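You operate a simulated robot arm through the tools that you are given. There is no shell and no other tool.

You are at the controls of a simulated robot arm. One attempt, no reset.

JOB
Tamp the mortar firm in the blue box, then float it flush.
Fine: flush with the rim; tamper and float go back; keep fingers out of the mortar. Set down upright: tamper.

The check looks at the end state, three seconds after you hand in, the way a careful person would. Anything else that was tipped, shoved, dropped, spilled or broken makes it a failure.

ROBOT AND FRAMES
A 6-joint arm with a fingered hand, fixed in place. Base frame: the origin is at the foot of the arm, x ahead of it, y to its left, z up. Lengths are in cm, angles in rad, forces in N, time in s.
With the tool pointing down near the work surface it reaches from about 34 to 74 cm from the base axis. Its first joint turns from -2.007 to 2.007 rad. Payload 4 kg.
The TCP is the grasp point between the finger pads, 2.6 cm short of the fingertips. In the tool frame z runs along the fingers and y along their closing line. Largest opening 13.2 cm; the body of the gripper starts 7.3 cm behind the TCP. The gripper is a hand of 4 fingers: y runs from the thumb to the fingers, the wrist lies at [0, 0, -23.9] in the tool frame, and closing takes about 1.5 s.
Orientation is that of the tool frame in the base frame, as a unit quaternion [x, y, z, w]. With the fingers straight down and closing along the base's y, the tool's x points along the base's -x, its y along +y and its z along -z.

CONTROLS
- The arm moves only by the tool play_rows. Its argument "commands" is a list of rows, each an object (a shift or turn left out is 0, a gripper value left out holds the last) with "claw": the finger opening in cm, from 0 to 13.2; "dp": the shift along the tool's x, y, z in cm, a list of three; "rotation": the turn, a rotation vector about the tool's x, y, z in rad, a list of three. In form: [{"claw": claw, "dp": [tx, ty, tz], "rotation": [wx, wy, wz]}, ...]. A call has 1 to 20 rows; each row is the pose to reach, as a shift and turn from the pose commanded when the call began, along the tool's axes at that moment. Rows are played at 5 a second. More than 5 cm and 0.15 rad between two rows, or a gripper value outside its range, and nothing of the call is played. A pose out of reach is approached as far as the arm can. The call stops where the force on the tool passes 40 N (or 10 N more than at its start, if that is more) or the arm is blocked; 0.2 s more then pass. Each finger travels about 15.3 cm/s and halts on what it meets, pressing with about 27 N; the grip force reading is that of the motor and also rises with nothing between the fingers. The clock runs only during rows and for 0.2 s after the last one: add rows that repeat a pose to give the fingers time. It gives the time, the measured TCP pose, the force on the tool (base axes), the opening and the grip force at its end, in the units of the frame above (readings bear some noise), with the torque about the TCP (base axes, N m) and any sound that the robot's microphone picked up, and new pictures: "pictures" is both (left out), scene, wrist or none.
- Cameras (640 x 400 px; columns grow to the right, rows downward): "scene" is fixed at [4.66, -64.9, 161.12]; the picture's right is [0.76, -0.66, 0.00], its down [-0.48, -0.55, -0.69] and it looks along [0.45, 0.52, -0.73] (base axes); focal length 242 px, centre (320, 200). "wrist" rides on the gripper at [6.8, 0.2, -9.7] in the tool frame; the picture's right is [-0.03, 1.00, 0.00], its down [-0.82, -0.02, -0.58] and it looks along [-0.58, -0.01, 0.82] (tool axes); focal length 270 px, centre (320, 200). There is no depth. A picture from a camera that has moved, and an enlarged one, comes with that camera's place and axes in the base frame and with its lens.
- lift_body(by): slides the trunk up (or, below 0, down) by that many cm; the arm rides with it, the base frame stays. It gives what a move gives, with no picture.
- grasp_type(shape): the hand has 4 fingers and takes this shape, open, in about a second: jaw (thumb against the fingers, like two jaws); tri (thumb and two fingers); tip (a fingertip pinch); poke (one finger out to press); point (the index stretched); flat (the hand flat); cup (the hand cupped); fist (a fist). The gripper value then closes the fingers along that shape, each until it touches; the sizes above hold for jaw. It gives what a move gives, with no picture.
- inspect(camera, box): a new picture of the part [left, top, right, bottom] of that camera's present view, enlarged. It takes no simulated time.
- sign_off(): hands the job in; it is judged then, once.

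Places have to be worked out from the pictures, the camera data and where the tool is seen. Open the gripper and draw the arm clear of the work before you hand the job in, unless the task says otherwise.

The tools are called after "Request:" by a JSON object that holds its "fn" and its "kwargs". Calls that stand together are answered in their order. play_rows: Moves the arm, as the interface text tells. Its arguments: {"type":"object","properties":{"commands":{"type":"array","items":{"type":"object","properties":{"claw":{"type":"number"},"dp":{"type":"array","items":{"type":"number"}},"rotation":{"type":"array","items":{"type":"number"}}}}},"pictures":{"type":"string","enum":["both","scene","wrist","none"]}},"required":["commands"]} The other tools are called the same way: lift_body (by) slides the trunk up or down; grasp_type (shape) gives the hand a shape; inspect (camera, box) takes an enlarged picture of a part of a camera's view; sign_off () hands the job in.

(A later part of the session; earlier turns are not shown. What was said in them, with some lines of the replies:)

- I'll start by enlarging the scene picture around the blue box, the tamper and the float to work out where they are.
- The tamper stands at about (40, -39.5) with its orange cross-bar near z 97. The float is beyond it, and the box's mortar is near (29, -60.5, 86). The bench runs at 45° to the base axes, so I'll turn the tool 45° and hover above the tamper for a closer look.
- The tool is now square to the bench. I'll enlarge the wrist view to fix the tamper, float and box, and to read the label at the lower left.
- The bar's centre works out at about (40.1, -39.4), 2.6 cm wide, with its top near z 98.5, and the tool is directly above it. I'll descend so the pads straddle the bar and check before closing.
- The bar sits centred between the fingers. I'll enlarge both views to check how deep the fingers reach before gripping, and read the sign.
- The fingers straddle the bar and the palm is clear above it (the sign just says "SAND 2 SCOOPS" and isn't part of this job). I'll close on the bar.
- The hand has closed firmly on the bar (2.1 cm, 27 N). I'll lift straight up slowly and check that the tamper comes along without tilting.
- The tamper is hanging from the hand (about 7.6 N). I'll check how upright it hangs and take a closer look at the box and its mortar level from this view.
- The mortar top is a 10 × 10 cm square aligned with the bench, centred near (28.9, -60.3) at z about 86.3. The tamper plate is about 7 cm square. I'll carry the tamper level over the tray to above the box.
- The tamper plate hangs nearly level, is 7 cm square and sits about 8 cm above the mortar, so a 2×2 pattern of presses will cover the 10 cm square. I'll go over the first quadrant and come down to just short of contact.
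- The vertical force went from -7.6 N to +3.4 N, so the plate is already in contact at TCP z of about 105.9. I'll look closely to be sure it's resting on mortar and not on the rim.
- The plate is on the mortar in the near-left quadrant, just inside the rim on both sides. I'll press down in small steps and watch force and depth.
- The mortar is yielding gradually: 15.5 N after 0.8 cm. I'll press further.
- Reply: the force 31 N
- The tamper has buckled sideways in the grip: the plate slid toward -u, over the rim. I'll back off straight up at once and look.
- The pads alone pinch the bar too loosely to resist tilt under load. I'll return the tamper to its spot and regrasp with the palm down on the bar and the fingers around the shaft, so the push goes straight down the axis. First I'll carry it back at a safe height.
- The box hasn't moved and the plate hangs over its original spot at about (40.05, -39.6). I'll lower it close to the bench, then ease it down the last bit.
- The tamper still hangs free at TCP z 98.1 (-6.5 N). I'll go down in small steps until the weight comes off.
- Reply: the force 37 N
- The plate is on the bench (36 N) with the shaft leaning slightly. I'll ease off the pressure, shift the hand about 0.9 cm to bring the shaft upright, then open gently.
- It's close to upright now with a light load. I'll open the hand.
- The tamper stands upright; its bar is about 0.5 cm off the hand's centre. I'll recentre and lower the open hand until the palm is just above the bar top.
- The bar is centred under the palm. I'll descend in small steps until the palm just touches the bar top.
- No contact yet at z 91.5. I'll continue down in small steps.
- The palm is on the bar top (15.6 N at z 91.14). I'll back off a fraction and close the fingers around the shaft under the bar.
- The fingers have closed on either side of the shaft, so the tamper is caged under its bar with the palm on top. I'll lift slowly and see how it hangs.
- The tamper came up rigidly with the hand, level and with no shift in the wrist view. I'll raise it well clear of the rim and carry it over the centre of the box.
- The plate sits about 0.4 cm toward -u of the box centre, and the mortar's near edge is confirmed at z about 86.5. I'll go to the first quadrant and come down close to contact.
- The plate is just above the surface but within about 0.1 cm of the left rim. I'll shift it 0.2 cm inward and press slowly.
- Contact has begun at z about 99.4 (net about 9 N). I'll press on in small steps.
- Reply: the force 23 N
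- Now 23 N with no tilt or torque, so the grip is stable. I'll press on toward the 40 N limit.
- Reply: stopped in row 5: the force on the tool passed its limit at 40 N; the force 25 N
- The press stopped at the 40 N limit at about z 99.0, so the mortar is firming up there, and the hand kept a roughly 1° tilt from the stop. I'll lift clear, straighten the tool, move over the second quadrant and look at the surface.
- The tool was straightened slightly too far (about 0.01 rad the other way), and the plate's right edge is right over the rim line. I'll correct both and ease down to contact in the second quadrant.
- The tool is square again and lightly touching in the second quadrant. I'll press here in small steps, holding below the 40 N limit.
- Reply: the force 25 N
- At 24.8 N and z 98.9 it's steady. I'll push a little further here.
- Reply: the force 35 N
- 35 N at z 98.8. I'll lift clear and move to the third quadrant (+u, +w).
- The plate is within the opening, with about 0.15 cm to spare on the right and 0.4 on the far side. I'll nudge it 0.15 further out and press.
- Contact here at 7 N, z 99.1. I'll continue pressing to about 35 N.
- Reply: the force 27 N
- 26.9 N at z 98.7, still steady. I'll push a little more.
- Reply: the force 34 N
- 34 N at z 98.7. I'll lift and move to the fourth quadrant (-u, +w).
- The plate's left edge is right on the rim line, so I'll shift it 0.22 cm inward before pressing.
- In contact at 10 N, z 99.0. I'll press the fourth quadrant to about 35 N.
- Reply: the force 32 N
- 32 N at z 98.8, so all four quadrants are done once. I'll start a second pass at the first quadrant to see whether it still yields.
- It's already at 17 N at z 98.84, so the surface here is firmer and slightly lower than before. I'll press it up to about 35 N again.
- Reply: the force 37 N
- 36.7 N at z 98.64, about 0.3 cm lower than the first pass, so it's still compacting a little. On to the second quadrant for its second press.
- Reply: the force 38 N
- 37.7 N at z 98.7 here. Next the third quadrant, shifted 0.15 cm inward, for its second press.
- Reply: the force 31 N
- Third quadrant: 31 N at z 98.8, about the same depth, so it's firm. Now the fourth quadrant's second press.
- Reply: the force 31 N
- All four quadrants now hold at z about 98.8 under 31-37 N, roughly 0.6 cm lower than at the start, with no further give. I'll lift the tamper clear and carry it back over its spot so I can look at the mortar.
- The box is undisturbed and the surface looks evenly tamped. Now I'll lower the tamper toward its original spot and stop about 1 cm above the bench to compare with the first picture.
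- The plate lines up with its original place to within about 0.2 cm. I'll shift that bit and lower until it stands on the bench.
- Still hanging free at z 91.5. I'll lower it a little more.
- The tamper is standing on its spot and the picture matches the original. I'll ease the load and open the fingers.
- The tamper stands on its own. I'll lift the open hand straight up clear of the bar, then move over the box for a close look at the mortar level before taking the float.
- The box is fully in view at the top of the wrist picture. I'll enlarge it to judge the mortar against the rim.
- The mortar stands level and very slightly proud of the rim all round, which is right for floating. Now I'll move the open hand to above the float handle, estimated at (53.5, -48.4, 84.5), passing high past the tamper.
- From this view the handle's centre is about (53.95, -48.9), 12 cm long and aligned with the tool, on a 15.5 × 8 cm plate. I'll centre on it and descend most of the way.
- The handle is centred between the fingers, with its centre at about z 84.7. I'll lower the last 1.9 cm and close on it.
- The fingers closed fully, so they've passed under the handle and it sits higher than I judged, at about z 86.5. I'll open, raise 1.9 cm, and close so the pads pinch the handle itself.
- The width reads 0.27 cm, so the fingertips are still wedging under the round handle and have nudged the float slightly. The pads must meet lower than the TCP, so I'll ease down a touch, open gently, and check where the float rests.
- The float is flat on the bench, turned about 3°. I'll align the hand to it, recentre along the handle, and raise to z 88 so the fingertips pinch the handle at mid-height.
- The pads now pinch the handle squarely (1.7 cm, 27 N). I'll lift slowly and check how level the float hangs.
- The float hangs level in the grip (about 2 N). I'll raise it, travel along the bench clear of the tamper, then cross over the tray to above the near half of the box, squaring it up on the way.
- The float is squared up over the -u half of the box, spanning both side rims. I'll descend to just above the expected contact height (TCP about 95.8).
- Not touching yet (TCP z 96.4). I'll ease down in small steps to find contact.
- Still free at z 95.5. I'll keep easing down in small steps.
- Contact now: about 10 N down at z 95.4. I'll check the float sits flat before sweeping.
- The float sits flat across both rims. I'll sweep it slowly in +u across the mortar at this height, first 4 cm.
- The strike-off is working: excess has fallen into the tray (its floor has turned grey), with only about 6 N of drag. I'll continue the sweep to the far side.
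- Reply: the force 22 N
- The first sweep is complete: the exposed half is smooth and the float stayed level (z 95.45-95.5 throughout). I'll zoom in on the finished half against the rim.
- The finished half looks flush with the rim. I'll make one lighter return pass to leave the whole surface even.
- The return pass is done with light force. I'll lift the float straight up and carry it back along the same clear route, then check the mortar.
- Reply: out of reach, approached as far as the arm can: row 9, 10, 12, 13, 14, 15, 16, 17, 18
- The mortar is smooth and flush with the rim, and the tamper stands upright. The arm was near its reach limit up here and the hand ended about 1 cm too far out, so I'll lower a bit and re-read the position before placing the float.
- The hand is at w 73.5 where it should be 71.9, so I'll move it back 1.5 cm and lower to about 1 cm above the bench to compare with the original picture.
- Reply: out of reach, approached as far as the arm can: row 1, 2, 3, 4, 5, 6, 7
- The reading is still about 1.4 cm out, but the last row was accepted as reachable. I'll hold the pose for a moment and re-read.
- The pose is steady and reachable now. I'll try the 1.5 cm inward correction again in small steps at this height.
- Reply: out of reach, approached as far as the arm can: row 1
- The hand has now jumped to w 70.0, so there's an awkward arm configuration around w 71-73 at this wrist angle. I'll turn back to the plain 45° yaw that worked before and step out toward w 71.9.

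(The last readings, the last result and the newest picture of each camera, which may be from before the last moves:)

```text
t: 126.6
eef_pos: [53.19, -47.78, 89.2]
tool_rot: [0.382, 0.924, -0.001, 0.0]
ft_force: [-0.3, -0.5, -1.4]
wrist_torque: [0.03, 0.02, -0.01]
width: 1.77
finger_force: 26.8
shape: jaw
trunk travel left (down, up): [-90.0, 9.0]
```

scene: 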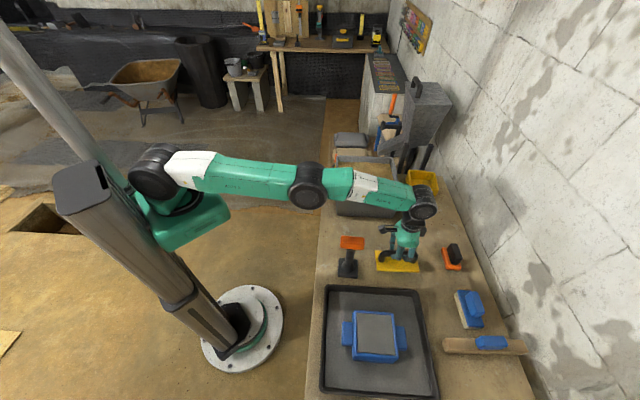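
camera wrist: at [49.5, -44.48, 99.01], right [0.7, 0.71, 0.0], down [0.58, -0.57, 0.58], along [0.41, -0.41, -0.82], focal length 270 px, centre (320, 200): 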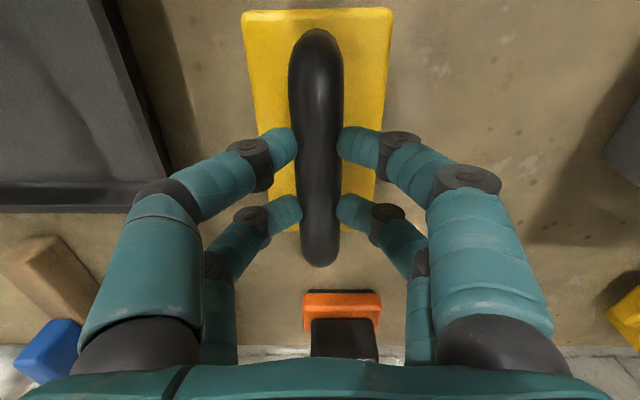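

That worked: now at w 71.4, u 3.8 with no reach warning. I'll compare with the original picture.

Request:
{"fn": "inspect", "kwargs": {"camera": "scene", "box": [310, 220, 450, 308]}}

Request:
{"fn": "inspect", "kwargs": {"camera": "wrist", "box": [160, 0, 480, 280]}}

```text
4.55 times, centred on (380, 264) of scene
camera zoom: at [4.66, -64.9, 161.12], right [0.76, -0.66, 0.0], down [-0.48, -0.55, -0.69], along [0.45, 0.52, -0.73], focal length 1102 px, centre (47, -91)
```

zoom: 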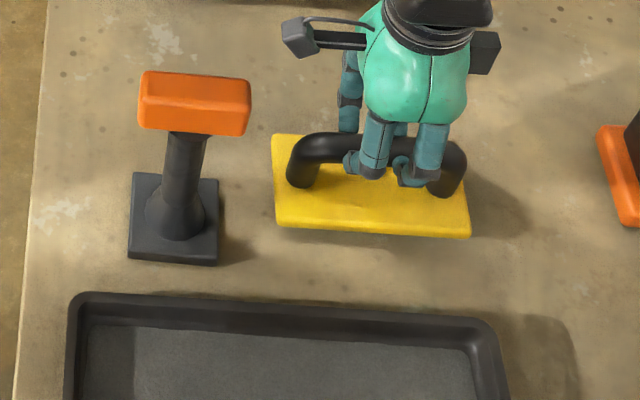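

```text
1.43 times, centred on (320, 140) of wrist
camera zoom: at [48.3, -42.77, 98.89], right [0.73, 0.69, 0.0], down [0.56, -0.59, 0.58], along [0.4, -0.42, -0.82], focal length 386 px, centre (320, 286)
```

zoom: 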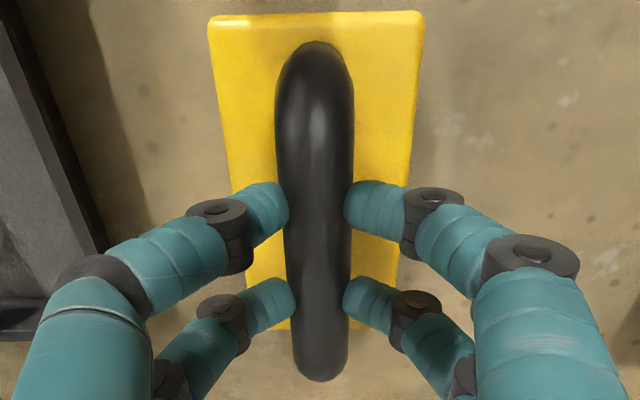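

The float needs about 0.55 cm more in +w and 0.4 cm in -u to match. I'll make that shift and lower slowly to the bench.

Request:
{"fn": "play_rows", "kwargs": {"commands": [{"dp": [-0.25, -0.2, 0]}, {"dp": [-0.5, -0.4, 0]}, {"dp": [-0.5, -0.4, 0.2]}, {"dp": [-0.5, -0.4, 0.4]}, {"dp": [-0.5, -0.4, 0.6]}, {"dp": [-0.5, -0.4, 0.75]}, {"dp": [-0.5, -0.4, 0.75]}], "pictures": "none"}}

Request:
{"fn": "inspect", "kwargs": {"camera": "scene", "box": [310, 220, 450, 308]}}

```text
t: 128.2
eef_pos: [53.19, -48.35, 88.46]
tool_rot: [0.382, 0.924, 0.0, 0.0]
ft_force: [-0.3, -0.2, -1.4]
wrist_torque: [-0.01, 0.04, -0.02]
width: 1.74
finger_force: 26.9
shape: jaw
trunk travel left (down, up): [-90.0, 9.0]
```

```text
4.55 times, centred on (380, 264) of scene
camera zoom: at [4.66, -64.9, 161.12], right [0.76, -0.66, 0.0], down [-0.48, -0.55, -0.69], along [0.45, 0.52, -0.73], focal length 1102 px, centre (47, -91)
```

zoom: 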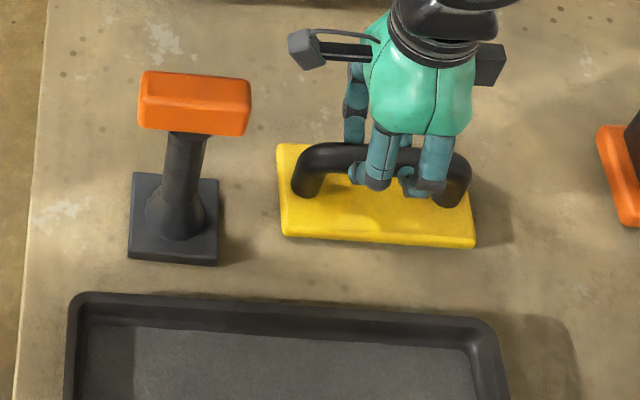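

It matches the original place closely. I'll lower the last few millimetres until the bench takes the weight.

Request:
{"fn": "play_rows", "kwargs": {"commands": [{"dp": [0, 0, 0.1]}, {"dp": [0, 0, 0.2]}, {"dp": [0, 0, 0.3]}, {"dp": [0, 0, 0.4]}, {"dp": [0, 0, 0.4]}], "pictures": "none"}}

```text
t: 129.4
eef_pos: [53.2, -48.47, 88.1]
tool_rot: [0.383, 0.924, -0.002, 0.0]
ft_force: [0.4, 2.0, 1.0]
wrist_torque: [-0.01, 0.03, -0.02]
width: 1.74
finger_force: 26.9
shape: jaw
trunk travel left (down, up): [-90.0, 9.0]
```

The bench has begun to take the weight (+1 N). I'll lower one more millimetre and open the fingers gently.

Request:
{"fn": "play_rows", "kwargs": {"commands": [{"dp": [0, 0, 0.1]}, {"dp": [0, 0, 0.1], "claw": 2.5}, {"dp": [0, 0, 0.1], "claw": 3.5}, {"dp": [0, 0, 0.1], "claw": 5}, {"dp": [0, 0, 0.1], "claw": 7}, {"dp": [0, 0, 0.1], "claw": 9}, {"dp": [0, 0, 0.1], "claw": 11}, {"dp": [0, 0, 0.1], "claw": 11}, {"dp": [0, 0, 0.1], "claw": 11}], "pictures": "both"}}

Request:
{"fn": "inspect", "kwargs": {"camera": "scene", "box": [310, 220, 450, 308]}}

```text
t: 131.4
eef_pos: [53.16, -48.36, 88.03]
tool_rot: [0.382, 0.924, -0.001, 0.0]
ft_force: [0.4, -0.5, 0.1]
wrist_torque: [0.02, -0.01, 0.03]
width: 10.97
finger_force: 0.1
shape: jaw
trunk travel left (down, up): [-90.0, 9.0]
camera wrist: at [48.38, -43.42, 97.6], right [0.73, 0.69, 0.0], down [0.56, -0.59, 0.58], along [0.4, -0.42, -0.82], focal length 270 px, centre (320, 200)
```

scene: 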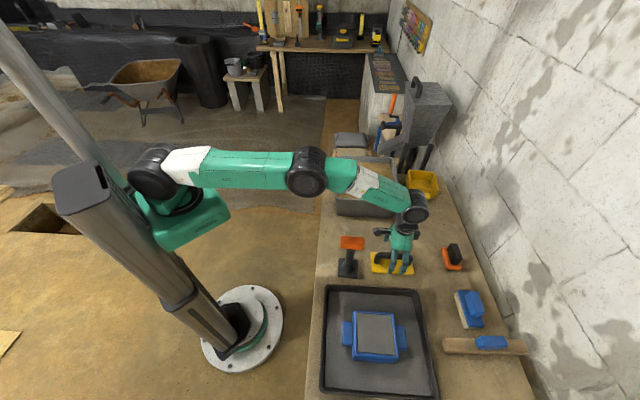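
wrist: 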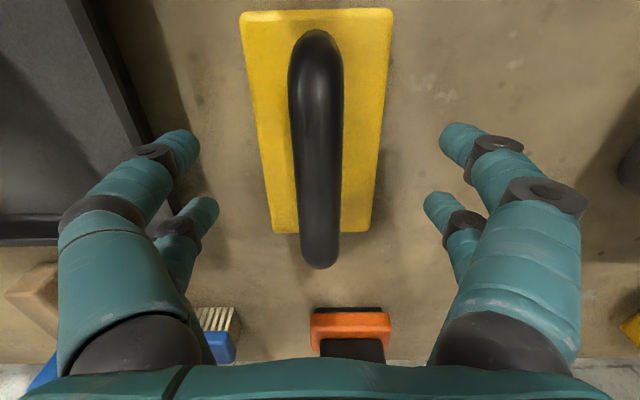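

```text
4.55 times, centred on (380, 264) of scene
camera zoom: at [4.66, -64.9, 161.12], right [0.76, -0.66, 0.0], down [-0.48, -0.55, -0.69], along [0.45, 0.52, -0.73], focal length 1102 px, centre (47, -91)
```

zoom: 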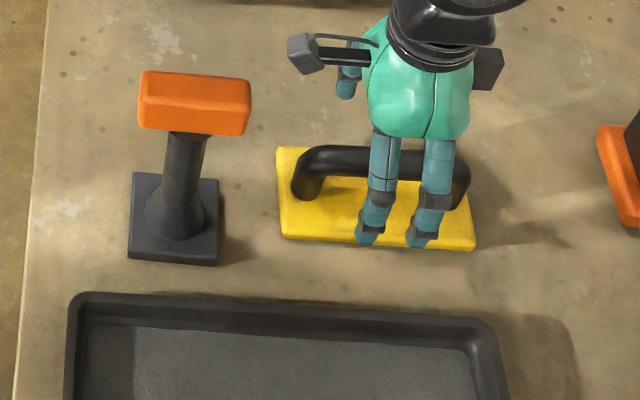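

The float is flat and back in place, and the tamper is upright. I'll raise the open hand straight up, then back and up, clear of the tamper.

Request:
{"fn": "play_rows", "kwargs": {"commands": [{"dp": [0, 0, -2]}, {"dp": [0, 0, -5]}, {"dp": [0, 0, -8]}, {"dp": [0, 0, -11]}, {"dp": [1.0, 0, -13]}, {"dp": [2.5, 0, -16]}, {"dp": [4.0, 0, -19]}, {"dp": [6.0, 0, -22]}, {"dp": [9.0, 0, -25]}, {"dp": [12.0, 0, -28]}, {"dp": [15.5, 0, -31]}, {"dp": [19.0, 0, -34]}, {"dp": [22.5, 0, -37]}, {"dp": [26.0, 1.0, -40]}, {"dp": [28.0, 2.0, -42]}, {"dp": [28.0, 2.0, -42]}], "pictures": "both"}}

Request:
{"fn": "inspect", "kwargs": {"camera": "scene", "box": [310, 220, 450, 308]}}

Request:
{"fn": "inspect", "kwargs": {"camera": "scene", "box": [310, 275, 450, 400]}}

Request:
{"fn": "inspect", "kwargs": {"camera": "scene", "box": [345, 300, 410, 370]}}

```text
t: 134.8
eef_pos: [34.93, -27.04, 130.1]
tool_rot: [0.383, 0.924, 0.0, -0.001]
ft_force: [-0.2, 0.2, 0.5]
wrist_torque: [0.01, 0.02, -0.01]
width: 10.98
finger_force: 0.0
shape: jaw
trunk travel left (down, up): [-90.0, 9.0]
camera wrist: at [30.15, -22.02, 139.65], right [0.73, 0.69, 0.0], down [0.56, -0.59, 0.58], along [0.4, -0.42, -0.82], focal length 270 px, centre (320, 200)
```

scene: 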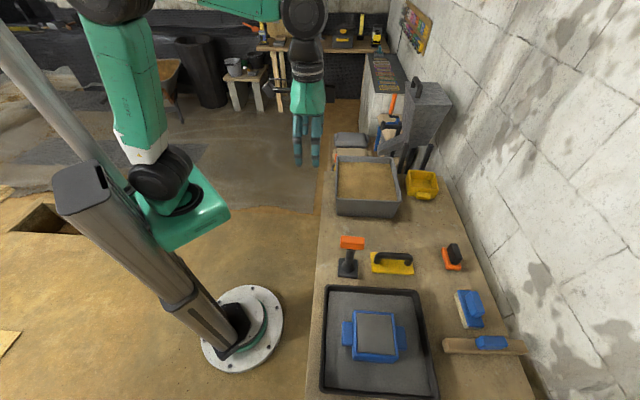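
wrist: 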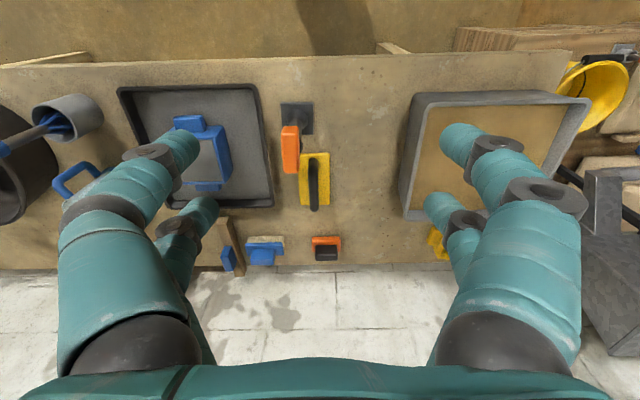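

```text
4.55 times, centred on (380, 264) of scene
camera zoom: at [4.66, -64.9, 161.12], right [0.76, -0.66, 0.0], down [-0.48, -0.55, -0.69], along [0.45, 0.52, -0.73], focal length 1102 px, centre (47, -91)
```

zoom: 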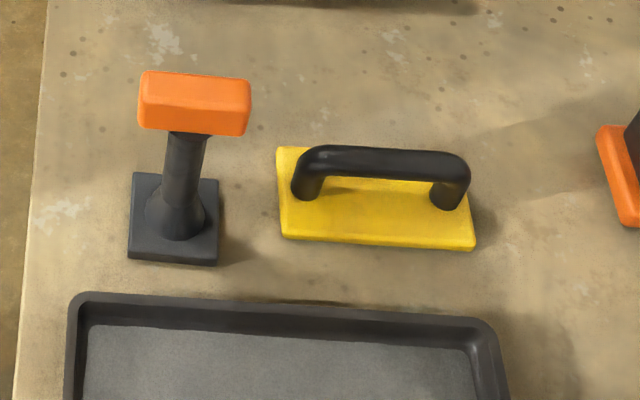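

```text
3.20 times, centred on (380, 338) of scene
camera zoom: at [4.66, -64.9, 161.12], right [0.76, -0.66, 0.0], down [-0.48, -0.55, -0.69], along [0.45, 0.52, -0.73], focal length 776 px, centre (128, -240)
```

zoom: 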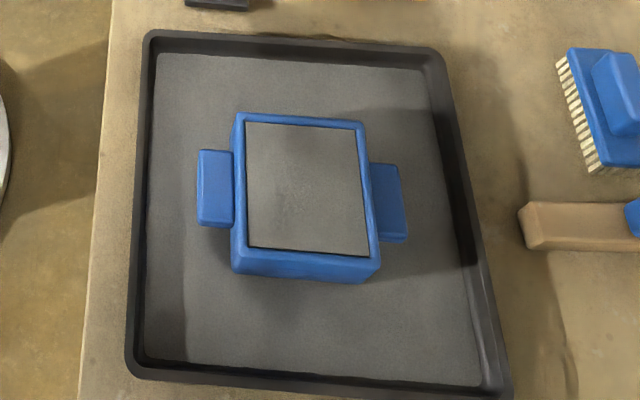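

```text
5.71 times, centred on (378, 335) of scene
camera zoom: at [4.66, -64.9, 161.12], right [0.76, -0.66, 0.0], down [-0.48, -0.55, -0.69], along [0.45, 0.52, -0.73], focal length 1386 px, centre (-9, -571)
```

zoom: 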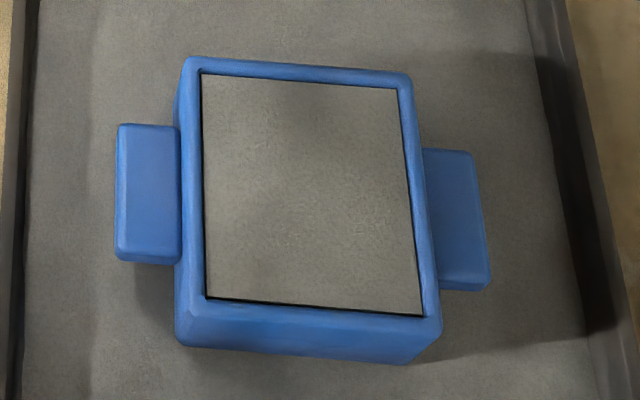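

Both tools are back exactly where they began and nothing else has moved. Before handing in, I'll take one close look at the finished mortar from above, with the hand staying well clear of it.

Request:
{"fn": "play_rows", "kwargs": {"commands": [{"dp": [-1.5, -2.2, 2]}, {"dp": [-4.0, -5.6, 4]}, {"dp": [-6.5, -9.1, 6]}, {"dp": [-9.0, -12.6, 8]}, {"dp": [-11.5, -16.1, 10]}, {"dp": [-14.0, -19.6, 12]}, {"dp": [-16.5, -23.1, 14]}, {"dp": [-18.8, -26.3, 16]}, {"dp": [-19.8, -27.9, 19]}, {"dp": [-19.8, -27.9, 23]}, {"dp": [-19.8, -27.9, 27]}, {"dp": [-19.8, -27.9, 31]}, {"dp": [-19.8, -27.9, 33.5]}, {"dp": [-19.8, -27.9, 33.5]}, {"dp": [-19.8, -27.9, 33.5]}], "pictures": "wrist"}}

Request:
{"fn": "inspect", "kwargs": {"camera": "wrist", "box": [215, 10, 425, 140]}}

Request:
{"fn": "inspect", "kwargs": {"camera": "wrist", "box": [370, 20, 430, 60]}}

Request:
{"fn": "inspect", "kwargs": {"camera": "wrist", "box": [220, 160, 280, 200]}}

```text
t: 138.0
eef_pos: [29.08, -60.87, 96.44]
tool_rot: [0.383, 0.924, 0.0, 0.0]
ft_force: [0.9, -0.8, 0.2]
wrist_torque: [0.02, -0.01, 0.01]
width: 10.98
finger_force: 0.1
shape: jaw
trunk travel left (down, up): [-90.0, 9.0]
camera wrist: at [24.24, -55.88, 106.08], right [0.73, 0.69, 0.0], down [0.56, -0.59, 0.58], along [0.4, -0.42, -0.82], focal length 270 px, centre (320, 200)
```

wrist: 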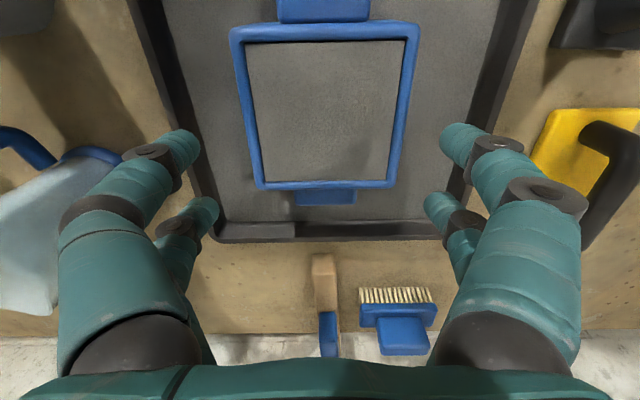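

```text
3.05 times, centred on (320, 75) of wrist
camera zoom: at [24.24, -55.88, 106.08], right [0.73, 0.69, 0.0], down [0.56, -0.59, 0.58], along [0.4, -0.42, -0.82], focal length 824 px, centre (320, 581)
```

zoom: 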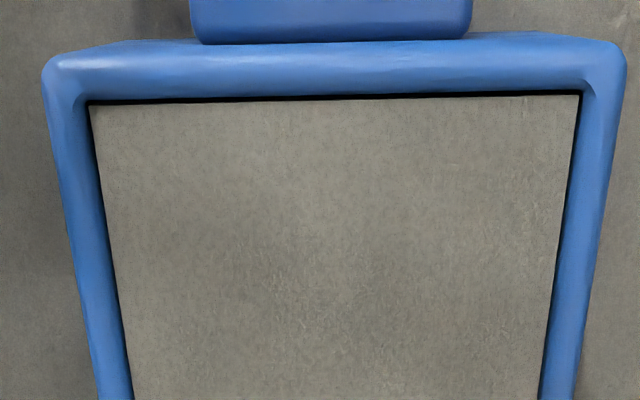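

```text
10.00 times, centred on (400, 40) of wrist
camera zoom: at [24.24, -55.88, 106.08], right [0.73, 0.69, 0.0], down [0.56, -0.59, 0.58], along [0.4, -0.42, -0.82], focal length 2703 px, centre (-480, 1800)
```

zoom: 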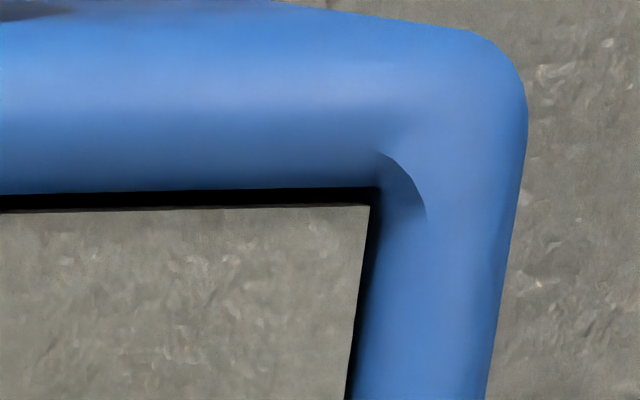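

```text
10.00 times, centred on (250, 180) of wrist
camera zoom: at [24.24, -55.88, 106.08], right [0.73, 0.69, 0.0], down [0.56, -0.59, 0.58], along [0.4, -0.42, -0.82], focal length 2703 px, centre (1020, 400)
```

zoom: 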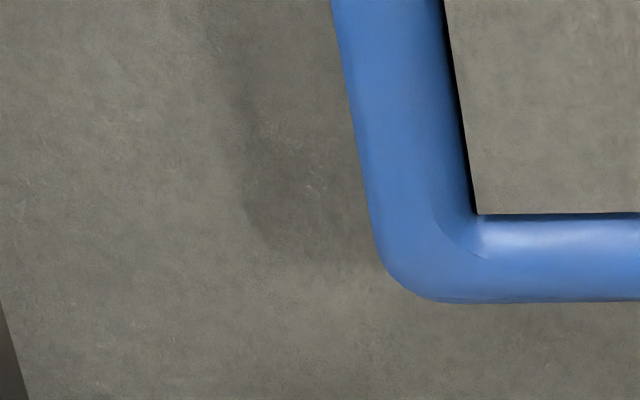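

The mortar now meets the rim's inner edge all round; compared with before, about 2 mm of proud mortar is gone and it's smooth and flush. I'll retreat straight up and back to a clear position.

Request:
{"fn": "play_rows", "kwargs": {"commands": [{"dp": [0, 0, -4]}, {"dp": [0, 0, -8]}, {"dp": [0, 0, -12]}, {"dp": [1.0, 1.5, -16]}, {"dp": [3.0, 4.2, -19]}, {"dp": [5.5, 7.7, -21]}, {"dp": [8.0, 11.2, -23]}, {"dp": [10.5, 14.7, -25]}, {"dp": [13.0, 18.2, -27]}, {"dp": [15.5, 21.7, -29]}, {"dp": [18.0, 25.2, -31]}, {"dp": [19.8, 27.9, -33.5]}, {"dp": [19.8, 27.9, -33.5]}], "pictures": "both"}}

```text
t: 140.8
eef_pos: [35.08, -27.43, 130.09]
tool_rot: [0.384, 0.923, -0.001, 0.0]
ft_force: [-0.6, 0.6, -0.1]
wrist_torque: [-0.01, 0.0, 0.0]
width: 10.99
finger_force: 0.1
shape: jaw
trunk travel left (down, up): [-90.0, 9.0]
camera wrist: at [30.34, -22.33, 139.88], right [0.73, 0.69, 0.0], down [0.56, -0.59, 0.58], along [0.4, -0.42, -0.82], focal length 270 px, centre (320, 200)
```

scene: 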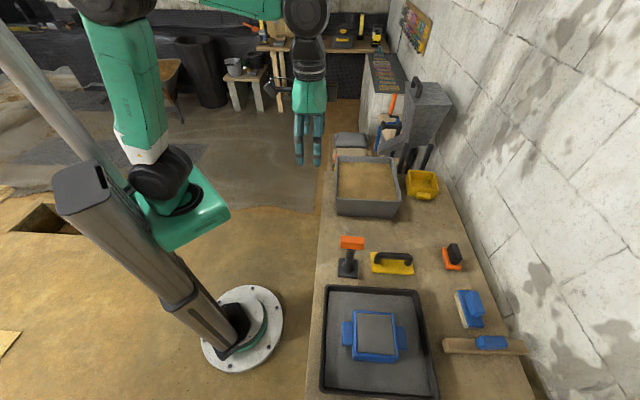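
wrist: 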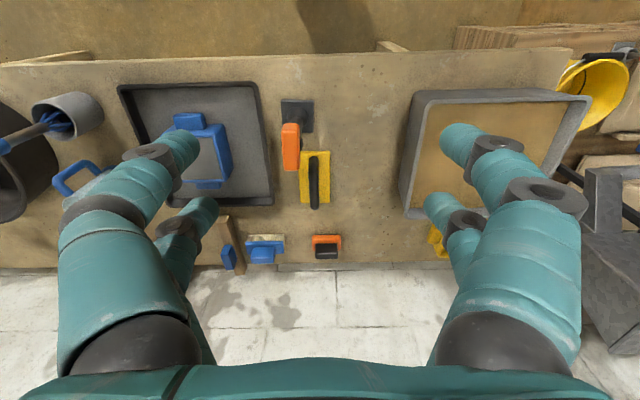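

The mortar is tamped and flush with the rim. The tamper stands upright in its place, the float is back beside it, and the hand is open and well clear. I'm handing the job in.

Request:
{"fn": "sign_off", "kwargs": {}}

```text
The job is handed in.
```

The mortar in the blue box is tamped firm and floated flush with the rim, and the job is handed in. I haven't seen the check's result.

- **Tamping:** I pressed all four quadrants twice, at about 31 to 40 N. On the second pass they gave little further, with most of the settling in the first quadrant. An early press with a loose grip on the tamper's bar let it tilt toward the rim. I backed off, regripped with the palm on the bar, and the later presses held level.
- **Floating:** One full sweep and a lighter return pass brought the mortar down about 2 mm to the rim. The excess fell into the tray under the box.
- **Tools:** The tamper stands upright where it started and the float lies flat in its place. By the camera, each is within a few millimetres of its starting position, and the float may be turned by a degree or two.
- **Everything else:** The fingers never touched the mortar. The box did not move and nothing was tipped or dropped. The only spill is the struck-off mortar in the tray.
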